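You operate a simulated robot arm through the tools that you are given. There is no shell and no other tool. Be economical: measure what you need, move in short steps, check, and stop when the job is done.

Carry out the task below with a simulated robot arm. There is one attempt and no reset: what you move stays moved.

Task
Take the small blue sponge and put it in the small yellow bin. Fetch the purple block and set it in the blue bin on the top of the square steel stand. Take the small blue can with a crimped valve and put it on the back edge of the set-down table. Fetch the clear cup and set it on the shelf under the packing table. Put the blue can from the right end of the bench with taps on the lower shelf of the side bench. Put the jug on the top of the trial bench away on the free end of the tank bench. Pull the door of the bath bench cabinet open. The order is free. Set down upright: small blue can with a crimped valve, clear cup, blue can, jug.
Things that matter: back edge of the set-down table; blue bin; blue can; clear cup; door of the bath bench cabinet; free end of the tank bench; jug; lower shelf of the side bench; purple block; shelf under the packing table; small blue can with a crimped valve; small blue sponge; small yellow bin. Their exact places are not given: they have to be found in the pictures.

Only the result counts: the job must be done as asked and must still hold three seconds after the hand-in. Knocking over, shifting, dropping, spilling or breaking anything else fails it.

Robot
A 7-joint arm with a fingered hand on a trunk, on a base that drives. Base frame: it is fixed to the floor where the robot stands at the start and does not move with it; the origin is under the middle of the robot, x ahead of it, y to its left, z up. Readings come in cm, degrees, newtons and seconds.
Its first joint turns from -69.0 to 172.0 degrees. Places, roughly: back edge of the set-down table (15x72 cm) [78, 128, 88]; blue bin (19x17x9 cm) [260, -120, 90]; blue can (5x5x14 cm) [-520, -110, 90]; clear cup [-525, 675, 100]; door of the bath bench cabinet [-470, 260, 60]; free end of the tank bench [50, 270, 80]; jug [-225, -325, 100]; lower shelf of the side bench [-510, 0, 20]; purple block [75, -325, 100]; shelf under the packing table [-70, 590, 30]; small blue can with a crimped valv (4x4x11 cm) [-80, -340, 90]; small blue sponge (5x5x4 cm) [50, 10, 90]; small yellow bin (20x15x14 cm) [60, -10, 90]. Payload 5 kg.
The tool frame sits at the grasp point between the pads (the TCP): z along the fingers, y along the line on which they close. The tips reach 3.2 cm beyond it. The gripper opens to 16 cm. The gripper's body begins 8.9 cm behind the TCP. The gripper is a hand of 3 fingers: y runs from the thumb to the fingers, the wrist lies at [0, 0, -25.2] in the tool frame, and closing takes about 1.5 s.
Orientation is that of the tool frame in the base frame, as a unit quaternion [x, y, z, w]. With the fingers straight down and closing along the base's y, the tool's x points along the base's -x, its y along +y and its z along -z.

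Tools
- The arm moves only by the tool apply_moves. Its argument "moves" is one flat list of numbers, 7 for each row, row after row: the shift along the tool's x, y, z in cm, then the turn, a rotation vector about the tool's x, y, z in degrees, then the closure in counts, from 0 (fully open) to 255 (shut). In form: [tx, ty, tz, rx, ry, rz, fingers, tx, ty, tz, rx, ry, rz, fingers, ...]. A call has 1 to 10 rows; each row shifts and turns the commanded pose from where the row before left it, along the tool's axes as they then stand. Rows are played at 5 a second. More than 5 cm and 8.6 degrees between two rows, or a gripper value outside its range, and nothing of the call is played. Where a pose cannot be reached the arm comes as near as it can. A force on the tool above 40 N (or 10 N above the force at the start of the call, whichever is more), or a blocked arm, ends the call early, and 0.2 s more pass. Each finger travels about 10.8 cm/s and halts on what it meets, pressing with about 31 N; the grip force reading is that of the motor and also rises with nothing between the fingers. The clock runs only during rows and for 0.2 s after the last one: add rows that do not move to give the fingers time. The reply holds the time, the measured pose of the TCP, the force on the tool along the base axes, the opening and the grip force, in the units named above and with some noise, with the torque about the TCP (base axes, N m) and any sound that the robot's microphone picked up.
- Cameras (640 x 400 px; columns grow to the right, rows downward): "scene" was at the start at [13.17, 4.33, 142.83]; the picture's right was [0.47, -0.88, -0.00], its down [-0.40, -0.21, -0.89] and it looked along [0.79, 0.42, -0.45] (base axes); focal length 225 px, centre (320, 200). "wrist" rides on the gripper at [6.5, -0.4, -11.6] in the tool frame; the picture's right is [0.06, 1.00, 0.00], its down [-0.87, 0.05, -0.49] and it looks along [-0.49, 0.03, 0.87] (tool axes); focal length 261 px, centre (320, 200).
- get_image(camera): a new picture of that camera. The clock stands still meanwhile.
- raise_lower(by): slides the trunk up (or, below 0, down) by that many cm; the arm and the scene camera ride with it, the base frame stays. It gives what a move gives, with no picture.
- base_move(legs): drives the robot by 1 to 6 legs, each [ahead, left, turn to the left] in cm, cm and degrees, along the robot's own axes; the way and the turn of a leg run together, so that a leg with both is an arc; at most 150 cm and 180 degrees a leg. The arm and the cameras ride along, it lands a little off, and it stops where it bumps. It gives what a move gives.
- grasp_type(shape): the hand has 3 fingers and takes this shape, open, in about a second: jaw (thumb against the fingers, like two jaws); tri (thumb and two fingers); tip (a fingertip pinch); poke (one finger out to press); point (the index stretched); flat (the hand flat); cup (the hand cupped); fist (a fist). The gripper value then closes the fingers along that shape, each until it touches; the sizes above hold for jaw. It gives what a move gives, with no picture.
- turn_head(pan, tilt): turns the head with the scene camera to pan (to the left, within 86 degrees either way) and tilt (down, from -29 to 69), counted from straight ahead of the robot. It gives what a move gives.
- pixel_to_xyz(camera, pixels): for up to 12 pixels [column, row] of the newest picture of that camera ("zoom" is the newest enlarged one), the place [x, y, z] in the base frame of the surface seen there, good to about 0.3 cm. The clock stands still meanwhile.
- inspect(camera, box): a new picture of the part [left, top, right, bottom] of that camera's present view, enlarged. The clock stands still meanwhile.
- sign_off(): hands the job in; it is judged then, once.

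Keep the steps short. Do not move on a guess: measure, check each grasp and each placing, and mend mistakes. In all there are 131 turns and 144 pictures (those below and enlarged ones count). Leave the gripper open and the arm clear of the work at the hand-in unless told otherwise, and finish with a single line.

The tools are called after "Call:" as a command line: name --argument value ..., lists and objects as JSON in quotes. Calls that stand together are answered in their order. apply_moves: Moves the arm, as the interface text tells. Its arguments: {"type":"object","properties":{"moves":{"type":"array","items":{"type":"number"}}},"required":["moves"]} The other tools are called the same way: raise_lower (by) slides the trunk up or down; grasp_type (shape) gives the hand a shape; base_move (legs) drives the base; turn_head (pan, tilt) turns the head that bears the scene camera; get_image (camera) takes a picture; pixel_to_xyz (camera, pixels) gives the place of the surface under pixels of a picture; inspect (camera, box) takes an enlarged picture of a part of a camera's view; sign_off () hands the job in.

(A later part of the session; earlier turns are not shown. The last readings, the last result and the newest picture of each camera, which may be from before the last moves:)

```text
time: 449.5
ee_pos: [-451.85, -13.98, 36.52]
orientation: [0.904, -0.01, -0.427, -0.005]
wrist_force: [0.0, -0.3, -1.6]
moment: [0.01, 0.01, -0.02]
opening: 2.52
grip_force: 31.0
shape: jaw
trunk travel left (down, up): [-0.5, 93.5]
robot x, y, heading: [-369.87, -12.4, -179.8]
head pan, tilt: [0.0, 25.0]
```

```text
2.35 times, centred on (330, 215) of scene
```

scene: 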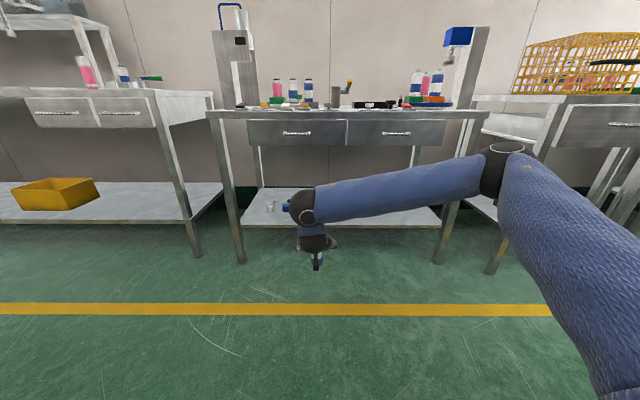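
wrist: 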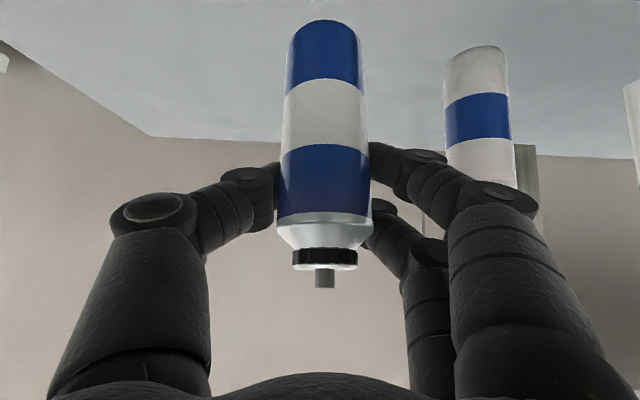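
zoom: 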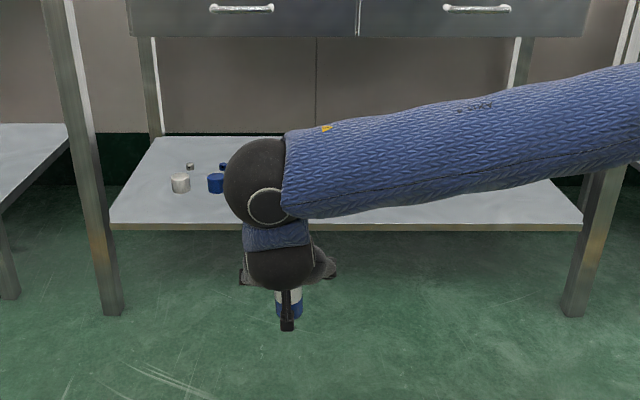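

The forearm sweeps sideways but stays in front of the bench legs. I drive ahead 45 cm so that the can comes over the shelf, 3 cm above it.

Call:
base_move --legs '[[30, -1, 0], [14.5, 0, 0]]'

Call:
get_image --camera "wrist"

Call:
inspect --camera "scene" --box '[180, 150, 440, 330]'

```text
time: 452.5
ee_pos: [-494.45, -12.68, 36.59]
orientation: [0.904, -0.01, -0.427, -0.007]
wrist_force: [0.1, -0.1, -1.7]
moment: [0.01, 0.02, 0.0]
opening: 2.49
grip_force: 31.0
shape: jaw
trunk travel left (down, up): [-0.5, 93.5]
robot x, y, heading: [-412.67, -11.64, 179.9]
head pan, tilt: [0.0, 25.0]
stopped in leg 2: the robot was blocked; the commanded pose is now the measured one
```

```text
52 pictures are left
```

wrist: 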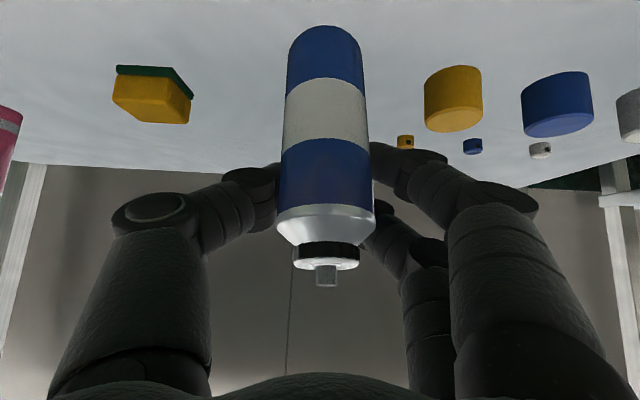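

```text
2.22 times, centred on (310, 240) of scene
```

zoom: 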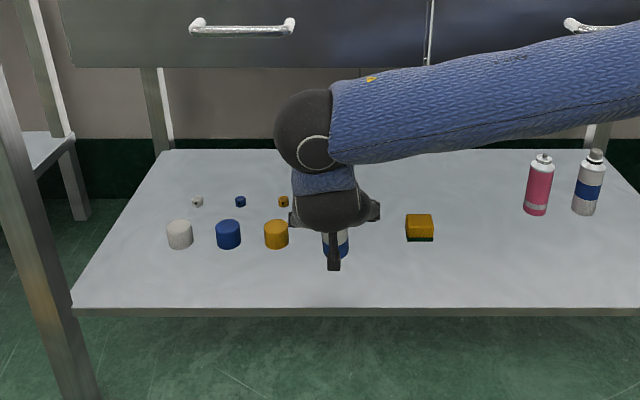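

The base was blocked just short, probably the arm near the bench front. I back off 1 cm and measure the shelf's front edge and the neighbouring parts.

Call:
pixel_to_xyz --camera "zoom" --pixels '[[330, 300], [330, 305], [335, 262], [280, 235], [420, 230], [250, 45], [215, 30], [200, 290], [400, 85]]'

Call:
base_move --legs '[[-1.2, 0, 0]]'

```text
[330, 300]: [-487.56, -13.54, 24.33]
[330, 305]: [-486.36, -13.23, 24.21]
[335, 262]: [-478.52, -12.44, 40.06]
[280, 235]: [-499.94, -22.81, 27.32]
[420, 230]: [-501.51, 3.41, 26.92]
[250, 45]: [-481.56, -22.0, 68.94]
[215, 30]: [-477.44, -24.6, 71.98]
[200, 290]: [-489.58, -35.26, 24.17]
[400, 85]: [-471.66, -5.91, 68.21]
```

```text
time: 453.3
ee_pos: [-493.4, -12.76, 36.27]
orientation: [0.905, -0.011, -0.425, -0.006]
wrist_force: [-0.5, -0.9, -1.3]
moment: [0.02, -0.01, -0.02]
opening: 2.49
grip_force: 31.6
shape: jaw
trunk travel left (down, up): [-0.5, 93.5]
robot x, y, heading: [-411.72, -11.3, -179.8]
head pan, tilt: [0.0, 25.0]
```

The shelf edge is at x -486, so the can at x -493 is fully on it. I lower 2.8 cm, then in fine steps.

Call:
apply_moves --moves '[1.1, 0, 0.9, 0, 0, 0, 235, 0.77, 0, 0.63, 0, 0, 0, 235, 0.23, 0, 0.19, 0, 0, 0, 235]'

Call:
apply_moves --moves '[0.23, 0, 0.19, 0, 0, 0, 235]'

Call:
get_image --camera "wrist"

```text
time: 454.1
ee_pos: [-493.28, -12.85, 33.51]
orientation: [0.905, -0.012, -0.425, -0.007]
wrist_force: [0.1, 0.1, -1.6]
moment: [-0.04, 0.02, 0.02]
opening: 2.49
grip_force: 31.3
shape: jaw
trunk travel left (down, up): [-0.5, 93.5]
robot x, y, heading: [-411.33, -11.5, -179.9]
head pan, tilt: [0.0, 25.0]
```

```text
time: 454.5
ee_pos: [-493.38, -12.78, 33.33]
orientation: [0.905, -0.011, -0.426, -0.006]
wrist_force: [-1.9, 0.3, 3.9]
moment: [0.0, 0.02, 0.02]
opening: 2.48
grip_force: 31.0
shape: jaw
trunk travel left (down, up): [-0.5, 93.5]
robot x, y, heading: [-411.59, -11.9, -180.1]
head pan, tilt: [0.0, 25.0]
```

```text
50 pictures are left
```

wrist: 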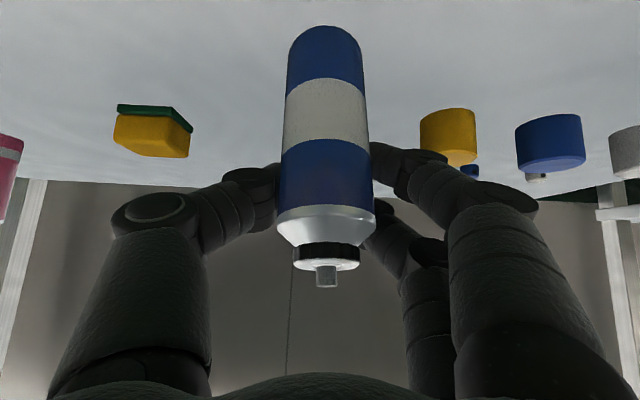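

Contact. I open slowly to about 6.5 cm and back the base straight out.

Call:
apply_moves --moves '[0, 0, 0, 0, 0, 0, 205, 0, 0, 0, 0, 0, 0, 185, 0, 0, 0, 0, 0, 0, 165, 0, 0, 0, 0, 0, 0, 152, 0, 0, 0, 0, 0, 0, 152]'

Call:
get_image --camera "wrist"

Call:
base_move --legs '[[-30, 0, 0]]'

Call:
get_image --camera "scene"

```text
time: 455.7
ee_pos: [-493.43, -12.8, 33.13]
orientation: [0.905, -0.011, -0.424, -0.006]
wrist_force: [-0.1, 0.5, 0.2]
moment: [0.02, 0.0, -0.03]
opening: 6.42
grip_force: 0.1
shape: jaw
trunk travel left (down, up): [-0.5, 93.5]
robot x, y, heading: [-411.5, -11.56, -180.1]
head pan, tilt: [0.0, 25.0]
```

```text
49 pictures are left
```

wrist: 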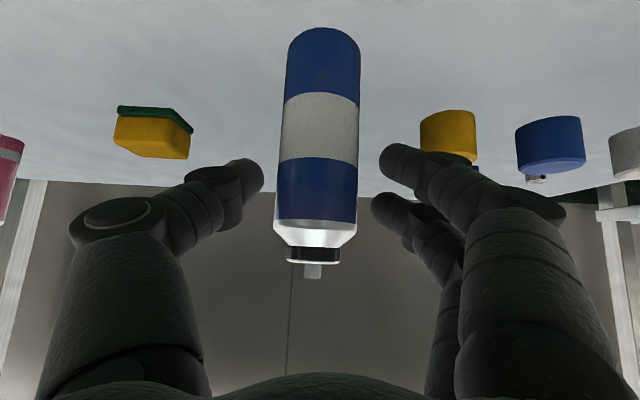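

```text
time: 457.7
ee_pos: [-463.48, -12.32, 33.26]
orientation: [0.905, -0.013, -0.424, -0.007]
wrist_force: [0.3, 0.4, 1.2]
moment: [0.0, -0.01, -0.02]
opening: 6.39
grip_force: 0.0
shape: jaw
trunk travel left (down, up): [-0.5, 93.5]
robot x, y, heading: [-381.75, -11.88, 179.8]
head pan, tilt: [0.0, 25.0]
```

```text
48 pictures are left
```

scene: 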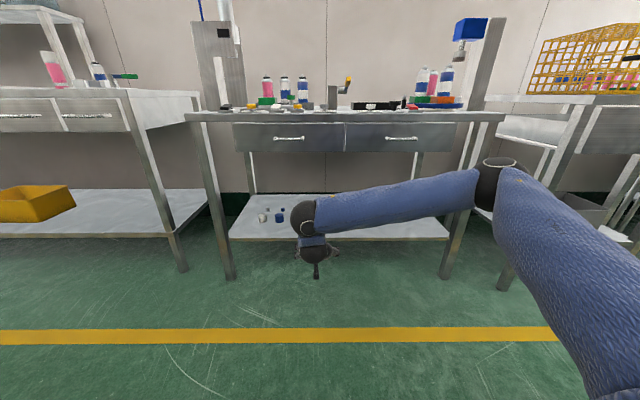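

Next is the bath bench door, around (-470,260). I raise the trunk, look right along the way, and check the placed can.

Call:
raise_lower --by 40

Call:
turn_head --pan -40 --tilt 22

Call:
get_image --camera "scene"

Call:
get_image --camera "wrist"

```text
time: 461.6
ee_pos: [-463.51, -12.28, 73.28]
orientation: [0.905, -0.015, -0.425, -0.009]
wrist_force: [0.6, -0.5, -0.2]
moment: [0.0, -0.01, 0.03]
opening: 6.41
grip_force: 0.0
shape: jaw
trunk travel left (down, up): [-40.5, 53.5]
robot x, y, heading: [-381.53, -11.6, 179.6]
head pan, tilt: [0.0, 25.0]
```

```text
time: 462.6
ee_pos: [-463.44, -12.31, 73.27]
orientation: [0.905, -0.013, -0.425, -0.007]
wrist_force: [-0.4, -0.1, -0.3]
moment: [-0.01, 0.04, -0.01]
opening: 6.4
grip_force: 0.1
shape: jaw
trunk travel left (down, up): [-40.5, 53.5]
robot x, y, heading: [-381.76, -11.51, 179.7]
head pan, tilt: [-40.0, 22.0]
```

```text
47 pictures are left
```

scene: 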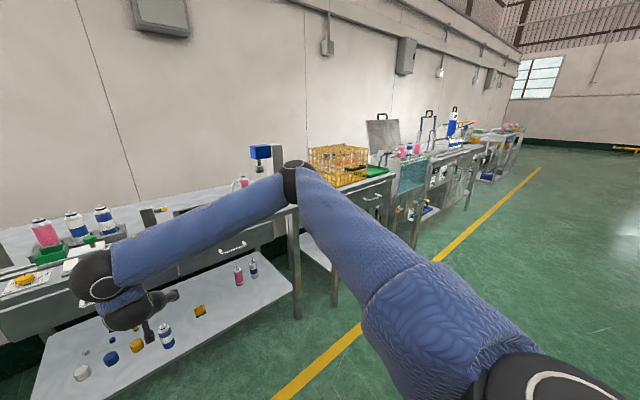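

```text
46 pictures are left
```

wrist: 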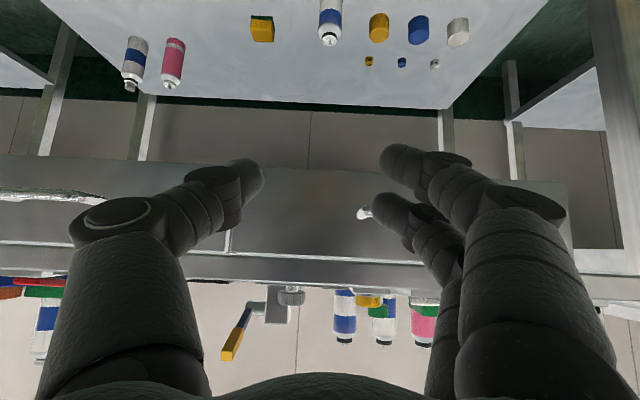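

The can stands upright on the shelf. The floor to the north is clear, so I strafe right to the bath bench.

Call:
base_move --legs '[[0, -150, 0], [0, -105, 0]]'

Call:
turn_head --pan 0 --tilt 25

Call:
get_image --camera "scene"

```text
time: 475.1
ee_pos: [-465.41, 243.73, 73.32]
orientation: [0.905, -0.012, -0.424, -0.007]
wrist_force: [-0.1, -0.5, -0.1]
moment: [-0.01, 0.03, -0.01]
opening: 6.42
grip_force: 0.1
shape: jaw
trunk travel left (down, up): [-40.5, 53.5]
robot x, y, heading: [-383.68, 244.81, 179.8]
head pan, tilt: [-40.0, 22.0]
```

```text
time: 476.2
ee_pos: [-465.38, 243.76, 73.16]
orientation: [0.905, -0.013, -0.425, -0.007]
wrist_force: [-0.5, -0.5, -0.1]
moment: [-0.02, 0.01, 0.01]
opening: 6.44
grip_force: 0.0
shape: jaw
trunk travel left (down, up): [-40.5, 53.5]
robot x, y, heading: [-383.61, 244.72, 179.9]
head pan, tilt: [0.0, 25.0]
```

```text
45 pictures are left
```

scene: 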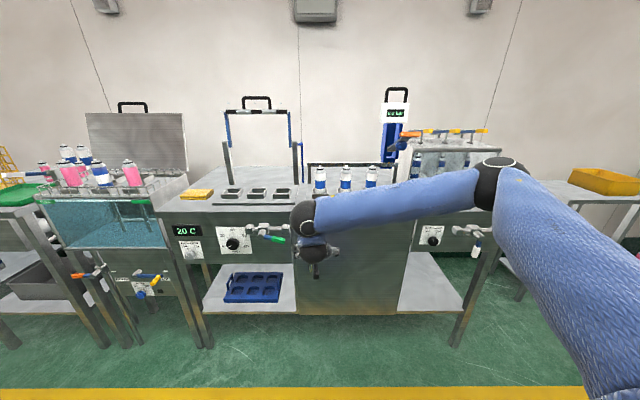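

The cabinet is in the middle, behind my arm. I zoom to find its handle and hinge side.

Call:
inspect --camera "scene" --box '[220, 180, 480, 340]'

Call:
get_image --camera "wrist"

```text
2.46 times, centred on (350, 260) of scene
```

zoom: 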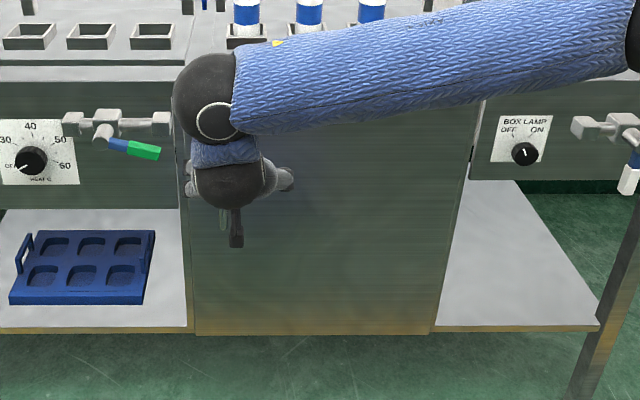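

```text
43 pictures are left
```

wrist: 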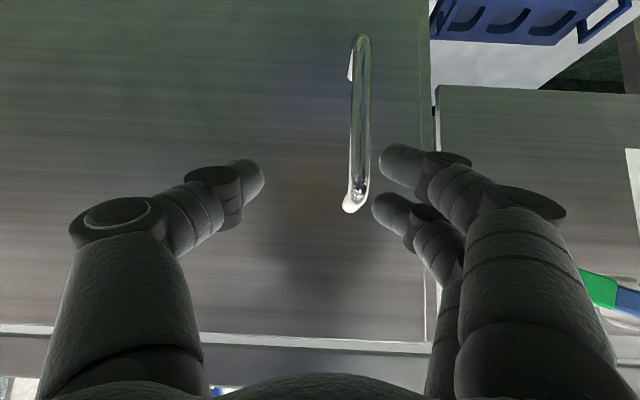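

The handle is a vertical bar right in front of the hand (wrist (360,40)–(352,205)), near the door's left edge, so the hinge is on the right. I measure it.

Call:
pixel_to_xyz --camera "wrist" --pixels '[[363, 40], [360, 80], [358, 130], [355, 180], [351, 206], [300, 80], [300, 200], [425, 120], [421, 320], [20, 150], [350, 70]]'

Call:
pixel_to_xyz --camera "zoom" --pixels '[[197, 330], [430, 325], [465, 180], [190, 250], [340, 200], [255, 40]]'

```text
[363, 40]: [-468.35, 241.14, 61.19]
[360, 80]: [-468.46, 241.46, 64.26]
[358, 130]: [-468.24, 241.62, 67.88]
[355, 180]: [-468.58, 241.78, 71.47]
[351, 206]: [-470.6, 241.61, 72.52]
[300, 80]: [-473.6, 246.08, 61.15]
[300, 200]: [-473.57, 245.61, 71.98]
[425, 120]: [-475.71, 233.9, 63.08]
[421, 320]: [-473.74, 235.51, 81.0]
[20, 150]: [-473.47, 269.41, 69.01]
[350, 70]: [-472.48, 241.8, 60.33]
```

```text
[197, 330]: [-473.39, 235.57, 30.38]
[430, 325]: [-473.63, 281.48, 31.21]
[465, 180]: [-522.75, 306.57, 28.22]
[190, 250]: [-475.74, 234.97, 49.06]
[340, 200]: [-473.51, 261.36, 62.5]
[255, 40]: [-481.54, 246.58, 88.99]
```

Call:
pixel_to_xyz --camera "wrist" --pixels '[[600, 290], [585, 275], [630, 290], [600, 300]]'

Call:
pixel_to_xyz --camera "zoom" --pixels '[[145, 150], [158, 153], [120, 145], [165, 125], [30, 160]]'

```text
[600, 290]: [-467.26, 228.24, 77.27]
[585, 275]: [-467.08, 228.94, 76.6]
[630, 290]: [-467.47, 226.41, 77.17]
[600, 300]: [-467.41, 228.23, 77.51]
```

```text
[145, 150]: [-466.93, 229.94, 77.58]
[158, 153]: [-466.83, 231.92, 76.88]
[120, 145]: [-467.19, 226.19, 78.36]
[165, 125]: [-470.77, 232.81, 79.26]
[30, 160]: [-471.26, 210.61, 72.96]
```

The tap lever's tip is at y 232, z 77, so I grasp the handle low, at z≈64.5. I back up 3, go down and over, then forward onto the bar, and check.

Call:
apply_moves --moves '[1.9, 0, -2.3, 0, 0, 0, 152, 3.35, 1.1, 2.75, 0, 0, 0, 152, 3.35, 1.1, 2.75, 0, 0, 0, 152, -2, 0, 2.42, 0, 0, 0, 152, -2, 0, 2.42, 0, 0, 0, 152]'

Call:
get_image --camera "wrist"

```text
time: 477.4
ee_pos: [-468.69, 241.67, 64.31]
orientation: [0.905, -0.012, -0.424, -0.006]
wrist_force: [-0.4, -1.1, 0.0]
moment: [0.01, 0.0, 0.0]
opening: 6.43
grip_force: 0.0
shape: jaw
trunk travel left (down, up): [-40.5, 53.5]
robot x, y, heading: [-383.84, 244.43, 180.0]
head pan, tilt: [0.0, 25.0]
```

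```text
42 pictures are left
```

wrist: 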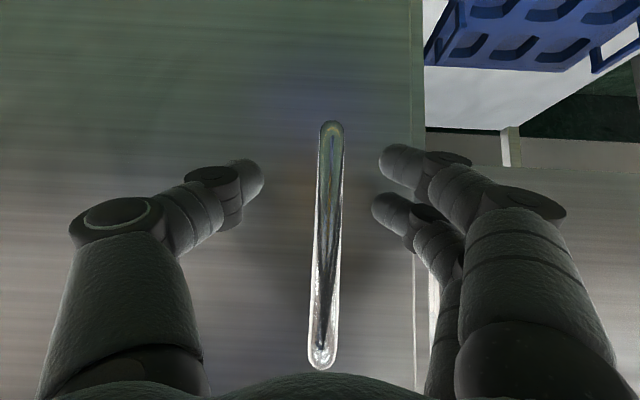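

The bar is centred between the fingers. I close, check the grip, then pull the first 10° along the door's arc.

Call:
apply_moves --moves '[0, 0, 0, 0, 0, 0, 200, 0, 0, 0, 0, 0, 0, 245, 0, 0, 0, 0, 0, 0, 250, 0, 0, 0, 0, 0, 0, 250, 0, 0, 0, 0, 0, 0, 250, 1.1, -0.35, -1.35, 0, 0, 0, 250, 1.1, -0.45, -1.35, 0, 0, 0, 250, 1.1, -0.5, -1.33, 0, 0, 0, 250, 1.1, -0.5, -1.33, 0, 0, 0, 250]'

Call:
get_image --camera "wrist"

```text
time: 479.4
ee_pos: [-461.58, 243.27, 64.71]
orientation: [0.905, -0.012, -0.425, -0.007]
wrist_force: [3.4, -0.3, -0.3]
moment: [0.0, 0.02, 0.06]
opening: 0.38
grip_force: 0.0
shape: jaw
trunk travel left (down, up): [-40.5, 53.5]
robot x, y, heading: [-383.84, 244.4, 179.6]
head pan, tilt: [0.0, 25.0]
```

```text
41 pictures are left
```

wrist: 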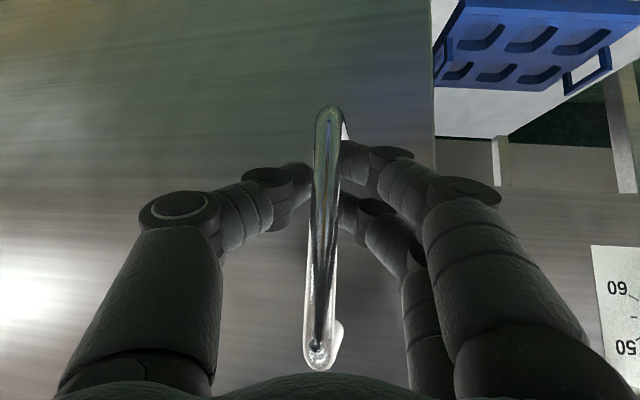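

The door follows (3 N). I continue the arc to 20° with the arm, then to 40° with the base.

Call:
apply_moves --moves '[1.39, -0.85, -1.67, 0, 0, 0, 250, 1.39, -0.95, -1.67, 0, 0, 0, 250, 1.39, -1.05, -1.67, 0, 0, 0, 250]'

Call:
base_move --legs '[[-6, -3.7, 0], [-5.3, -4.8, 0]]'

Call:
get_image --camera "wrist"

Call:
get_image --camera "scene"

```text
time: 480.2
ee_pos: [-455.14, 245.89, 64.53]
orientation: [0.905, -0.013, -0.426, -0.008]
wrist_force: [-0.4, -0.5, -0.3]
moment: [-0.01, 0.01, 0.0]
opening: 0.36
grip_force: 0.0
shape: jaw
trunk travel left (down, up): [-40.5, 53.5]
robot x, y, heading: [-383.18, 244.66, 179.8]
head pan, tilt: [0.0, 25.0]
```

```text
time: 481.8
ee_pos: [-443.53, 254.43, 64.57]
orientation: [0.905, -0.012, -0.426, -0.006]
wrist_force: [-1.2, 2.9, -0.2]
moment: [-0.04, -0.01, 0.02]
opening: 0.32
grip_force: 0.1
shape: jaw
trunk travel left (down, up): [-40.5, 53.5]
robot x, y, heading: [-371.96, 253.34, 179.8]
head pan, tilt: [0.0, 25.0]
```

```text
40 pictures are left
```

wrist: 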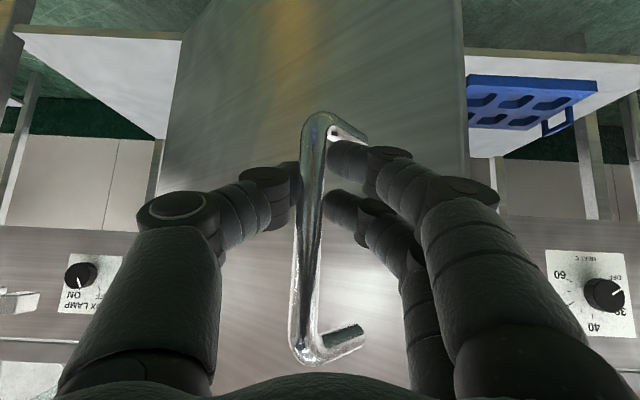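

```text
39 pictures are left
```

scene: 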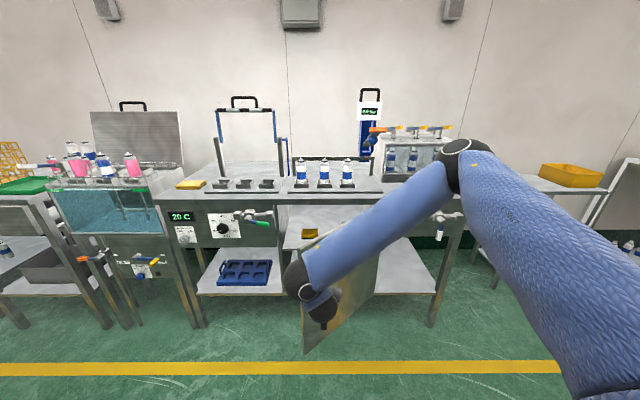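

The door is about 40° open. I continue the arc to about 72°.

Call:
base_move --legs '[[-4.4, -5.5, 0], [-3.4, -6.3, 0], [-2.4, -7.5, 0]]'

Call:
get_image --camera "wrist"

Call:
get_image --camera "scene"

```text
time: 484.1
ee_pos: [-433.3, 273.7, 64.65]
orientation: [0.905, -0.012, -0.425, -0.006]
wrist_force: [2.3, -0.2, 2.5]
moment: [-0.52, 0.18, 0.59]
opening: 0.35
grip_force: 0.0
shape: jaw
trunk travel left (down, up): [-40.5, 53.5]
robot x, y, heading: [-361.92, 272.67, 179.7]
head pan, tilt: [0.0, 25.0]
```

```text
38 pictures are left
```

wrist: 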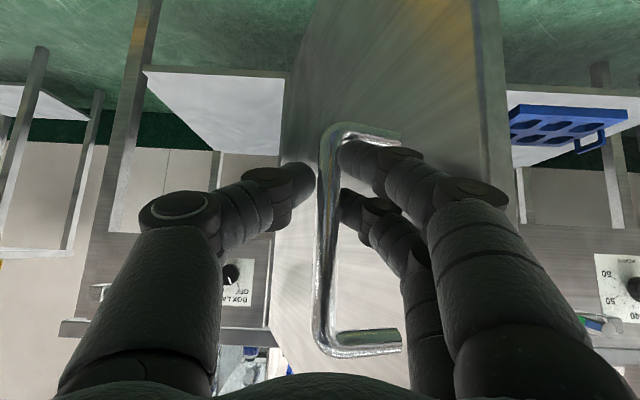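

```text
37 pictures are left
```

scene: 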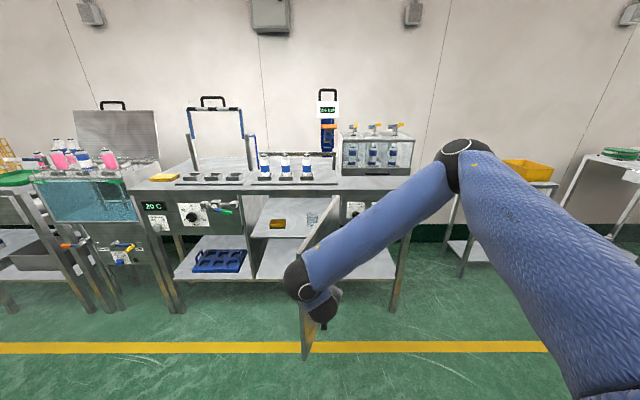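

The door is at about 72°, pulled from its outer face. I pull a little further (to about 80°), open the fingers slightly, and back straight out of the handle.

Call:
base_move --legs '[[-0.3, -6, 0]]'

Call:
apply_moves --moves '[0, 0, 0, 0, 0, 0, 230, 0, 0, 0, 0, 0, 0, 212, 0, 0, 0, 0, 0, 0, 212]'

Call:
base_move --legs '[[-25, 0, 0]]'

Call:
get_image --camera "scene"

```text
time: 485.3
ee_pos: [-432.66, 279.23, 64.67]
orientation: [0.906, -0.009, -0.424, -0.004]
wrist_force: [8.3, -2.9, 11.4]
moment: [-1.24, -0.32, 0.94]
opening: 0.53
grip_force: 0.1
shape: jaw
trunk travel left (down, up): [-40.5, 53.5]
robot x, y, heading: [-361.39, 278.68, -179.8]
head pan, tilt: [0.0, 25.0]
stopped in leg 1: the force on the tool passed its limit at 42 N (the readings are from after the stop); the commanded pose is now the measured one
```

```text
time: 486.1
ee_pos: [-432.72, 279.38, 64.68]
orientation: [0.906, -0.009, -0.424, -0.004]
wrist_force: [-3.1, 0.9, 3.6]
moment: [-0.48, -0.02, 0.1]
opening: 2.75
grip_force: 0.1
shape: jaw
trunk travel left (down, up): [-40.5, 53.5]
robot x, y, heading: [-361.42, 278.02, 179.9]
head pan, tilt: [0.0, 25.0]
```

```text
time: 487.9
ee_pos: [-407.9, 279.15, 64.56]
orientation: [0.906, -0.008, -0.424, -0.004]
wrist_force: [0.0, 0.0, -0.1]
moment: [-0.01, 0.03, -0.01]
opening: 2.69
grip_force: 0.0
shape: jaw
trunk travel left (down, up): [-40.5, 53.5]
robot x, y, heading: [-336.63, 278.43, -179.6]
head pan, tilt: [0.0, 25.0]
```

```text
36 pictures are left
```

scene: 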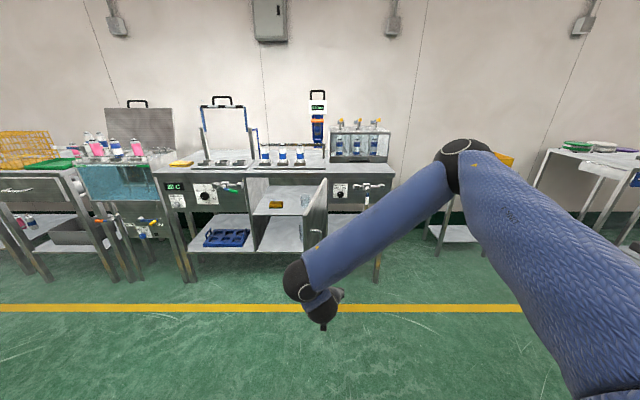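

The door stands wide open at about 80°. I raise the trunk and strafe north to the cup's bench.

Call:
raise_lower --by 38

Call:
base_move --legs '[[0, -150, -0.4], [0, -150, 0], [0, -80, 0]]'

Call:
turn_head --pan -5 --tilt 18

Call:
get_image --camera "scene"

```text
time: 491.6
ee_pos: [-407.96, 279.18, 102.58]
orientation: [0.905, -0.008, -0.425, -0.004]
wrist_force: [0.1, -0.3, -1.1]
moment: [0.02, 0.01, 0.02]
opening: 2.72
grip_force: 0.1
shape: jaw
trunk travel left (down, up): [-78.5, 15.5]
robot x, y, heading: [-336.53, 278.62, -179.9]
head pan, tilt: [0.0, 25.0]
```

```text
time: 510.1
ee_pos: [-405.57, 663.34, 102.46]
orientation: [0.906, -0.013, -0.424, -0.006]
wrist_force: [-0.3, -0.3, 0.1]
moment: [0.02, 0.02, -0.02]
opening: 2.7
grip_force: 0.0
shape: jaw
trunk travel left (down, up): [-78.5, 15.5]
robot x, y, heading: [-334.49, 661.79, 179.5]
head pan, tilt: [0.0, 25.0]
```

```text
time: 510.8
ee_pos: [-405.77, 663.38, 102.55]
orientation: [0.906, -0.013, -0.424, -0.005]
wrist_force: [-0.9, -0.1, 1.1]
moment: [-0.03, -0.01, 0.01]
opening: 2.69
grip_force: 0.0
shape: jaw
trunk travel left (down, up): [-78.5, 15.5]
robot x, y, heading: [-334.27, 661.81, 179.5]
head pan, tilt: [-5.0, 18.0]
```

```text
35 pictures are left
```

scene: 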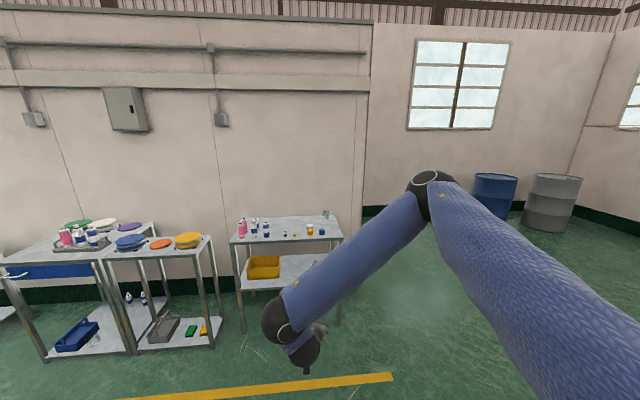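

The bench at (285,230) holds a clear cup near its right end, around (326,215). I zoom in and measure.

Call:
inspect --camera "scene" --box '[220, 190, 360, 290]'

Call:
pixel_to_xyz --camera "zoom" --pixels '[[483, 120], [480, 95], [490, 110], [412, 180], [468, 180], [305, 210], [60, 235], [540, 215], [200, 180], [410, 175], [460, 140]]'

```text
4.00 times, centred on (290, 240) of scene
```

zoom: 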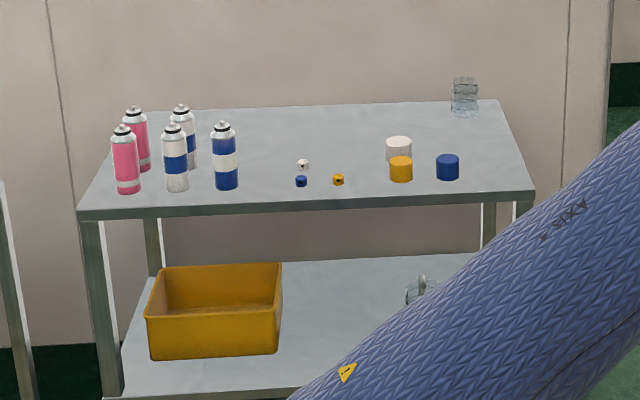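

```text
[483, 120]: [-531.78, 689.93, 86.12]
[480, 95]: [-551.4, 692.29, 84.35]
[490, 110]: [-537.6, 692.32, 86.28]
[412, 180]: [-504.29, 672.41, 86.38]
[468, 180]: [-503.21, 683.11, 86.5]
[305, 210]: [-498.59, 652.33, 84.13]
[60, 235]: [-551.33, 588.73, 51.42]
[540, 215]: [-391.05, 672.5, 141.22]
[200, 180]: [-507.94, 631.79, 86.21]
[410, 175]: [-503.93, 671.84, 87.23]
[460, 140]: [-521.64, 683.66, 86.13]
```

The clear cup stands at the back right, about (-536,686). I drive closer, with the hand above bench height, and look again.

Call:
base_move --legs '[[0, -22, 0.5], [98, 0, 0]]'

Call:
turn_head --pan 3 --tilt 38

Call:
inspect --camera "scene" --box '[220, 80, 420, 220]'

Call:
get_image --camera "wrist"

```text
time: 517.2
ee_pos: [-504.29, 686.72, 102.53]
orientation: [0.906, -0.017, -0.423, -0.008]
wrist_force: [-0.1, -0.4, -0.1]
moment: [0.03, 0.04, 0.02]
opening: 2.69
grip_force: 0.1
shape: jaw
trunk travel left (down, up): [-78.5, 15.5]
robot x, y, heading: [-433.12, 684.65, 178.9]
head pan, tilt: [-5.0, 18.0]
```

```text
time: 518.0
ee_pos: [-504.25, 686.71, 102.61]
orientation: [0.905, -0.017, -0.424, -0.008]
wrist_force: [0.4, -0.5, -0.6]
moment: [0.02, 0.03, 0.02]
opening: 2.7
grip_force: 0.1
shape: jaw
trunk travel left (down, up): [-78.5, 15.5]
robot x, y, heading: [-433.1, 684.75, 178.8]
head pan, tilt: [3.0, 38.0]
```

```text
2.86 times, centred on (320, 150) of scene
```

zoom: 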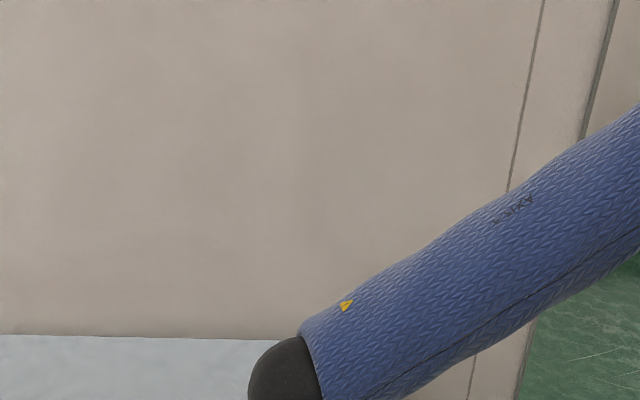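

```text
32 pictures are left
```

wrist: 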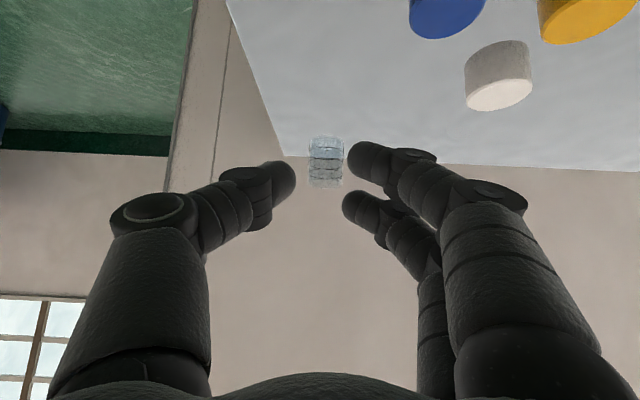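

The cup is dead ahead in the wrist view at (326,162). I zoom in there and measure.

Call:
inspect --camera "wrist" --box '[270, 110, 390, 210]'

Call:
pixel_to_xyz --camera "wrist" --pixels '[[326, 136], [326, 145], [326, 155], [326, 165], [326, 175], [326, 185], [310, 150], [342, 150], [300, 135], [350, 137]]'

```text
4.00 times, centred on (330, 160) of wrist
```

zoom: 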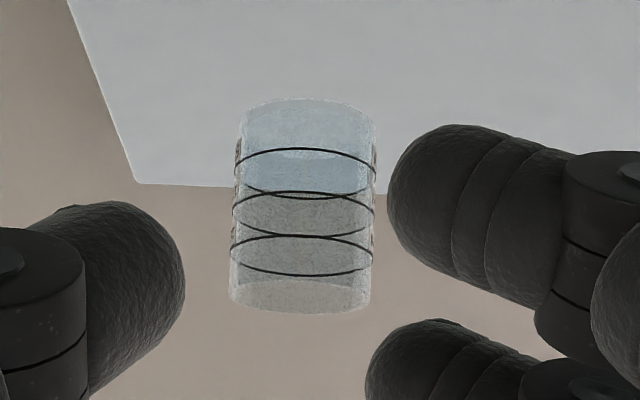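

```text
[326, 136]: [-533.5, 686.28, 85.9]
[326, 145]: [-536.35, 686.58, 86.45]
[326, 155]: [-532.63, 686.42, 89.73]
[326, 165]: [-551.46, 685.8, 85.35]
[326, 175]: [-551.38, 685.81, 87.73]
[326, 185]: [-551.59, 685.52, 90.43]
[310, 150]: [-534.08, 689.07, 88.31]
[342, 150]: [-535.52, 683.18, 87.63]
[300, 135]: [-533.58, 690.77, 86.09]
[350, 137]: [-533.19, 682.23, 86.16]
```

The cup has its axis at about (-535.5,686.2), radius ≈3.1, z 86–95.5. I drive 12 cm closer, open to about 9.5 cm, and approach to 10 cm short of it.

Call:
base_move --legs '[[12, 0, 0]]'

Call:
apply_moves --moves '[0, 0, 0, 0, 0, 0, 105, 0, 0, 0, 0, 0, 0, 105, -1.47, 0.3, 3.77, 0, 0, 0, 105, -1.47, 0.3, 3.77, 0, 0, 0, 105, -1.47, 0.3, 3.77, 0, 0, 0, 105]'

Call:
get_image --camera "wrist"

Call:
pixel_to_xyz --camera "wrist" --pixels '[[320, 60], [320, 80], [320, 100], [320, 120], [320, 140], [320, 160], [290, 100], [350, 100]]'

```text
time: 519.3
ee_pos: [-516.32, 686.97, 102.4]
orientation: [0.906, -0.017, -0.423, -0.008]
wrist_force: [0.1, 0.2, 0.2]
moment: [0.01, -0.02, 0.03]
opening: 2.7
grip_force: 0.1
shape: jaw
trunk travel left (down, up): [-78.5, 15.5]
robot x, y, heading: [-444.92, 685.03, 179.1]
head pan, tilt: [3.0, 38.0]
```

```text
time: 520.5
ee_pos: [-528.14, 686.62, 98.84]
orientation: [0.905, -0.017, -0.425, -0.008]
wrist_force: [0.2, -1.0, 0.4]
moment: [-0.03, -0.02, 0.03]
opening: 9.35
grip_force: 0.0
shape: jaw
trunk travel left (down, up): [-78.5, 15.5]
robot x, y, heading: [-445.06, 685.22, 179.4]
head pan, tilt: [3.0, 38.0]
```

```text
30 pictures are left
```

wrist: 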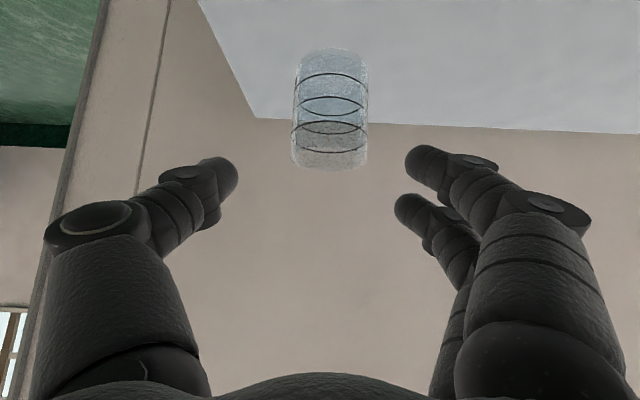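

```text
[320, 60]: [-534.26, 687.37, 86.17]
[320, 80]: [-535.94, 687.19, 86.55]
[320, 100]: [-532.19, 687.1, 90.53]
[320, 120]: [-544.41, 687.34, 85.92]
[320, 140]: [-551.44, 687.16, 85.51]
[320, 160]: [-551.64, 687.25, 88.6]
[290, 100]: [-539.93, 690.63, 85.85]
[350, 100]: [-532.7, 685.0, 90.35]
```

The cup is centred up to 0.8 cm. I correct, advance 9.4 cm, and close.

Call:
apply_moves --moves '[0, 0.8, 2.4, 0, 0, 0, 105, 0, 0, 3.5, 0, 0, 0, 105, 0, 0, 3.5, 0, 0, 0, 105, 0, 0, 0, 0, 0, 0, 130, 0, 0, 0, 0, 0, 0, 155, 0, 0, 0, 0, 0, 0, 180, 0, 0, 0, 0, 0, 0, 205, 0, 0, 0, 0, 0, 0, 205, 0, 0, 0, 0, 0, 0, 205]'

Call:
get_image --camera "wrist"

```text
time: 522.5
ee_pos: [-535.12, 686.13, 92.78]
orientation: [0.906, -0.017, -0.424, -0.007]
wrist_force: [0.2, -0.2, 0.9]
moment: [-0.01, -0.01, -0.05]
opening: 4.9
grip_force: 31.6
shape: jaw
trunk travel left (down, up): [-78.5, 15.5]
robot x, y, heading: [-445.06, 684.95, 179.0]
head pan, tilt: [3.0, 38.0]
```

```text
29 pictures are left
```

wrist: 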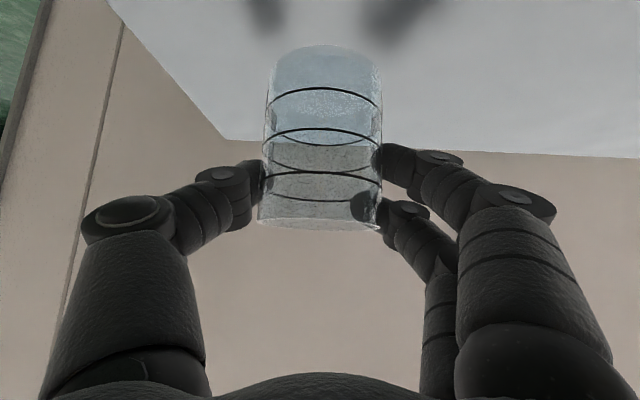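

The cup is gripped near its rim, its bottom 6.7 cm below the TCP. I lift it straight up, raise the trunk, and back away from the bench.

Call:
apply_moves --moves '[-0.77, 0, -0.64, 0, 0, 0, 205, -1.54, 0, -1.28, 0, 0, 0, 205, -2.3, 0, -1.9, 0, 0, 0, 205, -2.3, 0, -1.9, 0, 0, 0, 205, -2.3, 0, -1.9, 0, 0, 0, 205]'

Call:
raise_lower --by 15

Call:
base_move --legs '[[-110, 0, 0], [0, -8, 0.9]]'

Call:
get_image --camera "wrist"

```text
time: 523.7
ee_pos: [-535.16, 686.18, 104.85]
orientation: [0.905, -0.018, -0.424, -0.009]
wrist_force: [0.0, -0.9, 0.0]
moment: [0.02, 0.02, 0.01]
opening: 4.89
grip_force: 30.5
shape: jaw
trunk travel left (down, up): [-78.5, 15.5]
robot x, y, heading: [-444.99, 684.74, 178.8]
head pan, tilt: [3.0, 38.0]
```

```text
time: 525.4
ee_pos: [-535.08, 686.21, 119.58]
orientation: [0.906, -0.018, -0.423, -0.008]
wrist_force: [0.6, 0.7, -1.1]
moment: [0.03, -0.02, 0.02]
opening: 4.9
grip_force: 30.9
shape: jaw
trunk travel left (down, up): [-93.5, 0.5]
robot x, y, heading: [-444.98, 684.94, 179.2]
head pan, tilt: [3.0, 38.0]
```

```text
time: 531.7
ee_pos: [-425.84, 690.57, 119.69]
orientation: [0.905, -0.006, -0.425, -0.003]
wrist_force: [0.1, 1.3, 0.9]
moment: [-0.06, 0.02, 0.05]
opening: 4.93
grip_force: 31.1
shape: jaw
trunk travel left (down, up): [-93.5, 0.5]
robot x, y, heading: [-335.86, 691.73, -179.7]
head pan, tilt: [3.0, 38.0]
```

```text
28 pictures are left
```

wrist: 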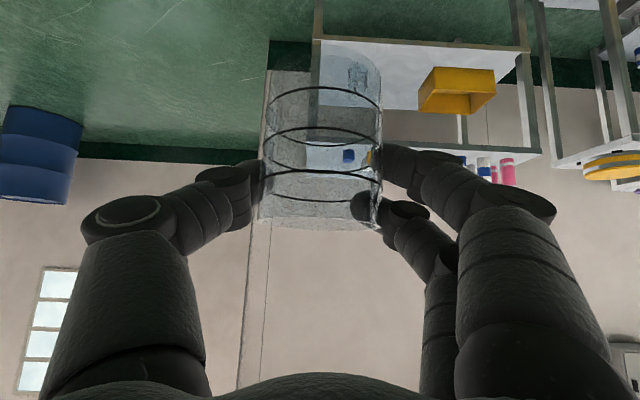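

The cup is held well. I turn to face south here, where it is free, lift the arm 12 cm more, and look east along the lane.

Call:
base_move --legs '[[0, 0, 89.7]]'

Call:
apply_moves --moves '[-2.3, 0, -1.9, 0, 0, 0, 205, -2.3, 0, -1.9, 0, 0, 0, 205, -2.3, 0, -1.9, 0, 0, 0, 205, -2.3, 0, -1.9, 0, 0, 0, 205, 1.9, 0, -2.3, 0, 0, 0, 205, 1.9, 0, -2.3, 0, 0, 0, 205, 1.9, 0, -2.3, 0, 0, 0, 205, 1.9, 0, -2.3, 0, 0, 0, 205]'

Call:
turn_head --pan 72 --tilt 20

Call:
get_image --camera "scene"

Call:
pixel_to_xyz --camera "scene" --pixels '[[320, 300], [320, 250], [320, 220], [400, 250], [250, 250], [450, 250], [200, 250], [360, 230], [280, 230], [500, 250], [420, 210], [380, 210]]'

```text
time: 535.9
ee_pos: [-334.66, 601.36, 119.63]
orientation: [0.645, 0.635, -0.303, 0.297]
wrist_force: [0.5, 0.8, -0.4]
moment: [-0.03, -0.02, 0.01]
opening: 4.91
grip_force: 31.2
shape: jaw
trunk travel left (down, up): [-93.5, 0.5]
robot x, y, heading: [-335.85, 691.6, -89.9]
head pan, tilt: [3.0, 38.0]
```

```text
time: 537.7
ee_pos: [-334.65, 613.53, 131.76]
orientation: [0.646, 0.635, -0.303, 0.296]
wrist_force: [-0.6, 0.4, -0.5]
moment: [-0.02, 0.03, -0.03]
opening: 4.87
grip_force: 30.7
shape: jaw
trunk travel left (down, up): [-93.5, 0.5]
robot x, y, heading: [-336.07, 691.63, -89.9]
head pan, tilt: [3.0, 38.0]
```

```text
time: 539.1
ee_pos: [-334.69, 613.39, 131.68]
orientation: [0.644, 0.636, -0.302, 0.298]
wrist_force: [-0.2, -0.8, -0.1]
moment: [0.03, -0.03, -0.01]
opening: 4.89
grip_force: 31.0
shape: jaw
trunk travel left (down, up): [-93.5, 0.5]
robot x, y, heading: [-335.48, 691.83, -89.7]
head pan, tilt: [72.0, 20.0]
```

```text
27 pictures are left
```

scene: 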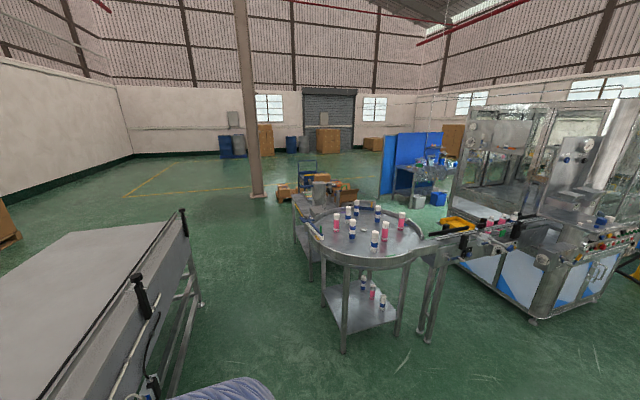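

```text
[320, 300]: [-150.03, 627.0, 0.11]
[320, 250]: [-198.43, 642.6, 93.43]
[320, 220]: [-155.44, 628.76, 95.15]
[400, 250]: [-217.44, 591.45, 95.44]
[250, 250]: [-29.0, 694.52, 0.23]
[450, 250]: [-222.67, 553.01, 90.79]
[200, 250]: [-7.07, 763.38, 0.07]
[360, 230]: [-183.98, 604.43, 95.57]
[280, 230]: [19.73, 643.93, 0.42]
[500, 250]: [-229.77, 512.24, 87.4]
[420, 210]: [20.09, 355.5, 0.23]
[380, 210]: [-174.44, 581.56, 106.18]
```

The lane is open. I measure the trough side, the packing table and the bottle tops.

Call:
pixel_to_xyz --camera "scene" --pixels '[[150, 370], [188, 240], [200, 303], [140, 275], [182, 212], [310, 280], [300, 228], [296, 205], [336, 214], [401, 213], [318, 185], [345, 185]]'

Call:
inspect --camera "scene" --box '[260, 150, 380, 290]'

```text
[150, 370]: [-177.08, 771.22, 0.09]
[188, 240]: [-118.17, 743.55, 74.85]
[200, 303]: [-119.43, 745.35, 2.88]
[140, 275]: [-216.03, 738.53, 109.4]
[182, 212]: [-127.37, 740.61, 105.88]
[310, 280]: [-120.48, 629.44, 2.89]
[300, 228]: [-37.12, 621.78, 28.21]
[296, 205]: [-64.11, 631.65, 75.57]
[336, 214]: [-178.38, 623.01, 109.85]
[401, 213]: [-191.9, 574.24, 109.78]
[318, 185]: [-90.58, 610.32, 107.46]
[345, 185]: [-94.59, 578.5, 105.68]
```

```text
2.86 times, centred on (320, 220) of scene
```

zoom: 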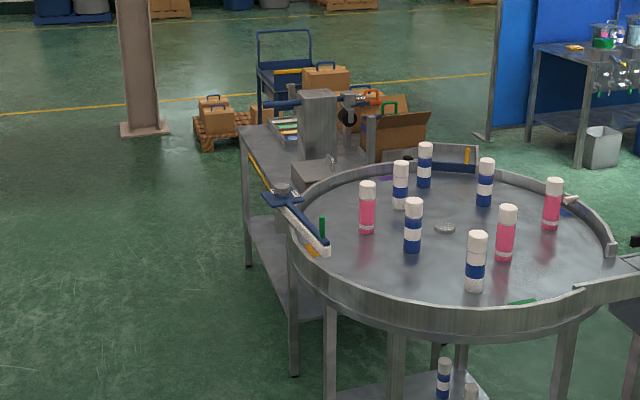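

The trough ends at x -118, and the packing table's north edge is at y≈632 with its top at z 76, the shelf at about 28. I strafe east over the clear lane, back up north, then lower the trunk.

Call:
base_move --legs '[[0, 0, -0.3], [0, 135, 0], [0, 125, 0], [-44, 0, 0]]'

Call:
raise_lower --by -40

Call:
turn_head --pan 5 --tilt 28

Call:
get_image --camera "scene"

```text
time: 554.4
ee_pos: [-74.48, 659.33, 131.59]
orientation: [0.644, 0.636, -0.302, 0.298]
wrist_force: [0.1, -0.4, -0.9]
moment: [0.05, 0.0, 0.0]
opening: 4.88
grip_force: 31.4
shape: jaw
trunk travel left (down, up): [-93.5, 0.5]
robot x, y, heading: [-75.91, 737.45, -89.6]
head pan, tilt: [72.0, 20.0]
```

```text
time: 558.3
ee_pos: [-74.46, 659.36, 91.73]
orientation: [0.644, 0.637, -0.302, 0.298]
wrist_force: [0.4, 0.3, 0.0]
moment: [0.0, -0.05, -0.04]
opening: 4.88
grip_force: 31.2
shape: jaw
trunk travel left (down, up): [-53.5, 40.5]
robot x, y, heading: [-75.6, 737.75, -89.3]
head pan, tilt: [72.0, 20.0]
```

```text
time: 559.6
ee_pos: [-74.47, 659.27, 91.58]
orientation: [0.644, 0.636, -0.302, 0.298]
wrist_force: [-0.6, 0.1, -0.2]
moment: [-0.03, -0.01, 0.02]
opening: 4.85
grip_force: 31.2
shape: jaw
trunk travel left (down, up): [-53.5, 40.5]
robot x, y, heading: [-75.93, 737.19, -89.4]
head pan, tilt: [5.0, 28.0]
```

```text
25 pictures are left
```

scene: 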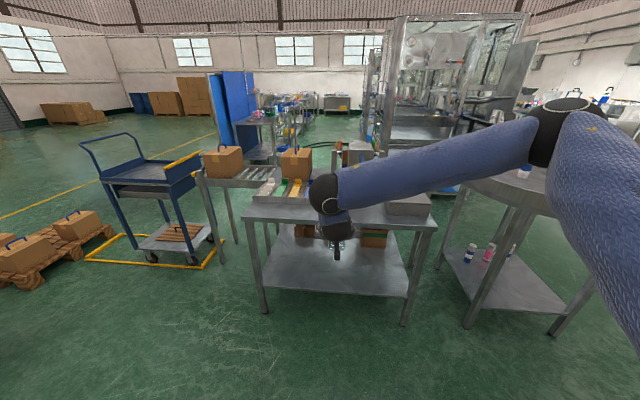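

The shelf's near side is empty. I zoom and measure the shelf and the table frame.

Call:
inspect --camera "scene" --box '[230, 170, 450, 330]'

Call:
pixel_to_xyz --camera "zoom" --pixels '[[300, 345], [300, 320], [300, 280], [200, 320], [450, 320], [300, 358], [85, 300], [515, 350], [300, 250], [160, 145], [160, 155], [210, 185]]'

```text
2.50 times, centred on (340, 250) of scene
```

zoom: 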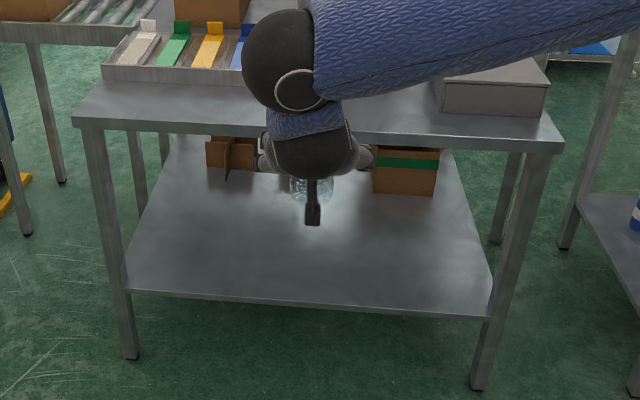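

```text
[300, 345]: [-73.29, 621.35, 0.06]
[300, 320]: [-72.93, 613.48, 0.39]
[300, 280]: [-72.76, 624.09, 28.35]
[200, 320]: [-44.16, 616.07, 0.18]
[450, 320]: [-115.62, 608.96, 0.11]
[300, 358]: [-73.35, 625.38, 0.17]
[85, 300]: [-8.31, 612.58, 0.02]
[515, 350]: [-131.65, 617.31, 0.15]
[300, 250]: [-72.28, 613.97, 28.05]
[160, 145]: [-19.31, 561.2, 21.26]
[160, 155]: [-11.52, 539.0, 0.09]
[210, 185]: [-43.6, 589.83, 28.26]
```

I check where the elbow is relative to the round table before lowering and driving in.

Call:
pixel_to_xyz --camera "scene" --pixels '[[560, 115], [535, 150], [450, 175], [330, 195], [590, 150], [560, 185], [500, 185], [545, 200]]'

Call:
raise_lower --by -40

Call:
raise_lower --by -13.2

```text
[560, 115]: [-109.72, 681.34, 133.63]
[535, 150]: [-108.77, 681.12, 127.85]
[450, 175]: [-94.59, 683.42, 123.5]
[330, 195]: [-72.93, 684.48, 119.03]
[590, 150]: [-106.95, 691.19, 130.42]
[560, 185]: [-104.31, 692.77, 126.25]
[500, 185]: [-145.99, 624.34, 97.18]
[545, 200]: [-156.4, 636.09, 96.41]
```

```text
time: 563.5
ee_pos: [-74.51, 659.46, 51.57]
orientation: [0.644, 0.637, -0.301, 0.298]
wrist_force: [0.1, 0.2, 0.0]
moment: [-0.04, 0.04, 0.0]
opening: 4.89
grip_force: 31.0
shape: jaw
trunk travel left (down, up): [-13.5, 80.5]
robot x, y, heading: [-75.46, 737.67, -89.4]
head pan, tilt: [5.0, 28.0]
```

```text
time: 565.1
ee_pos: [-74.45, 659.37, 38.46]
orientation: [0.644, 0.637, -0.302, 0.298]
wrist_force: [0.3, -0.1, 0.2]
moment: [0.0, 0.0, -0.01]
opening: 4.88
grip_force: 31.1
shape: jaw
trunk travel left (down, up): [-0.3, 93.7]
robot x, y, heading: [-75.88, 737.32, -89.4]
head pan, tilt: [5.0, 28.0]
```

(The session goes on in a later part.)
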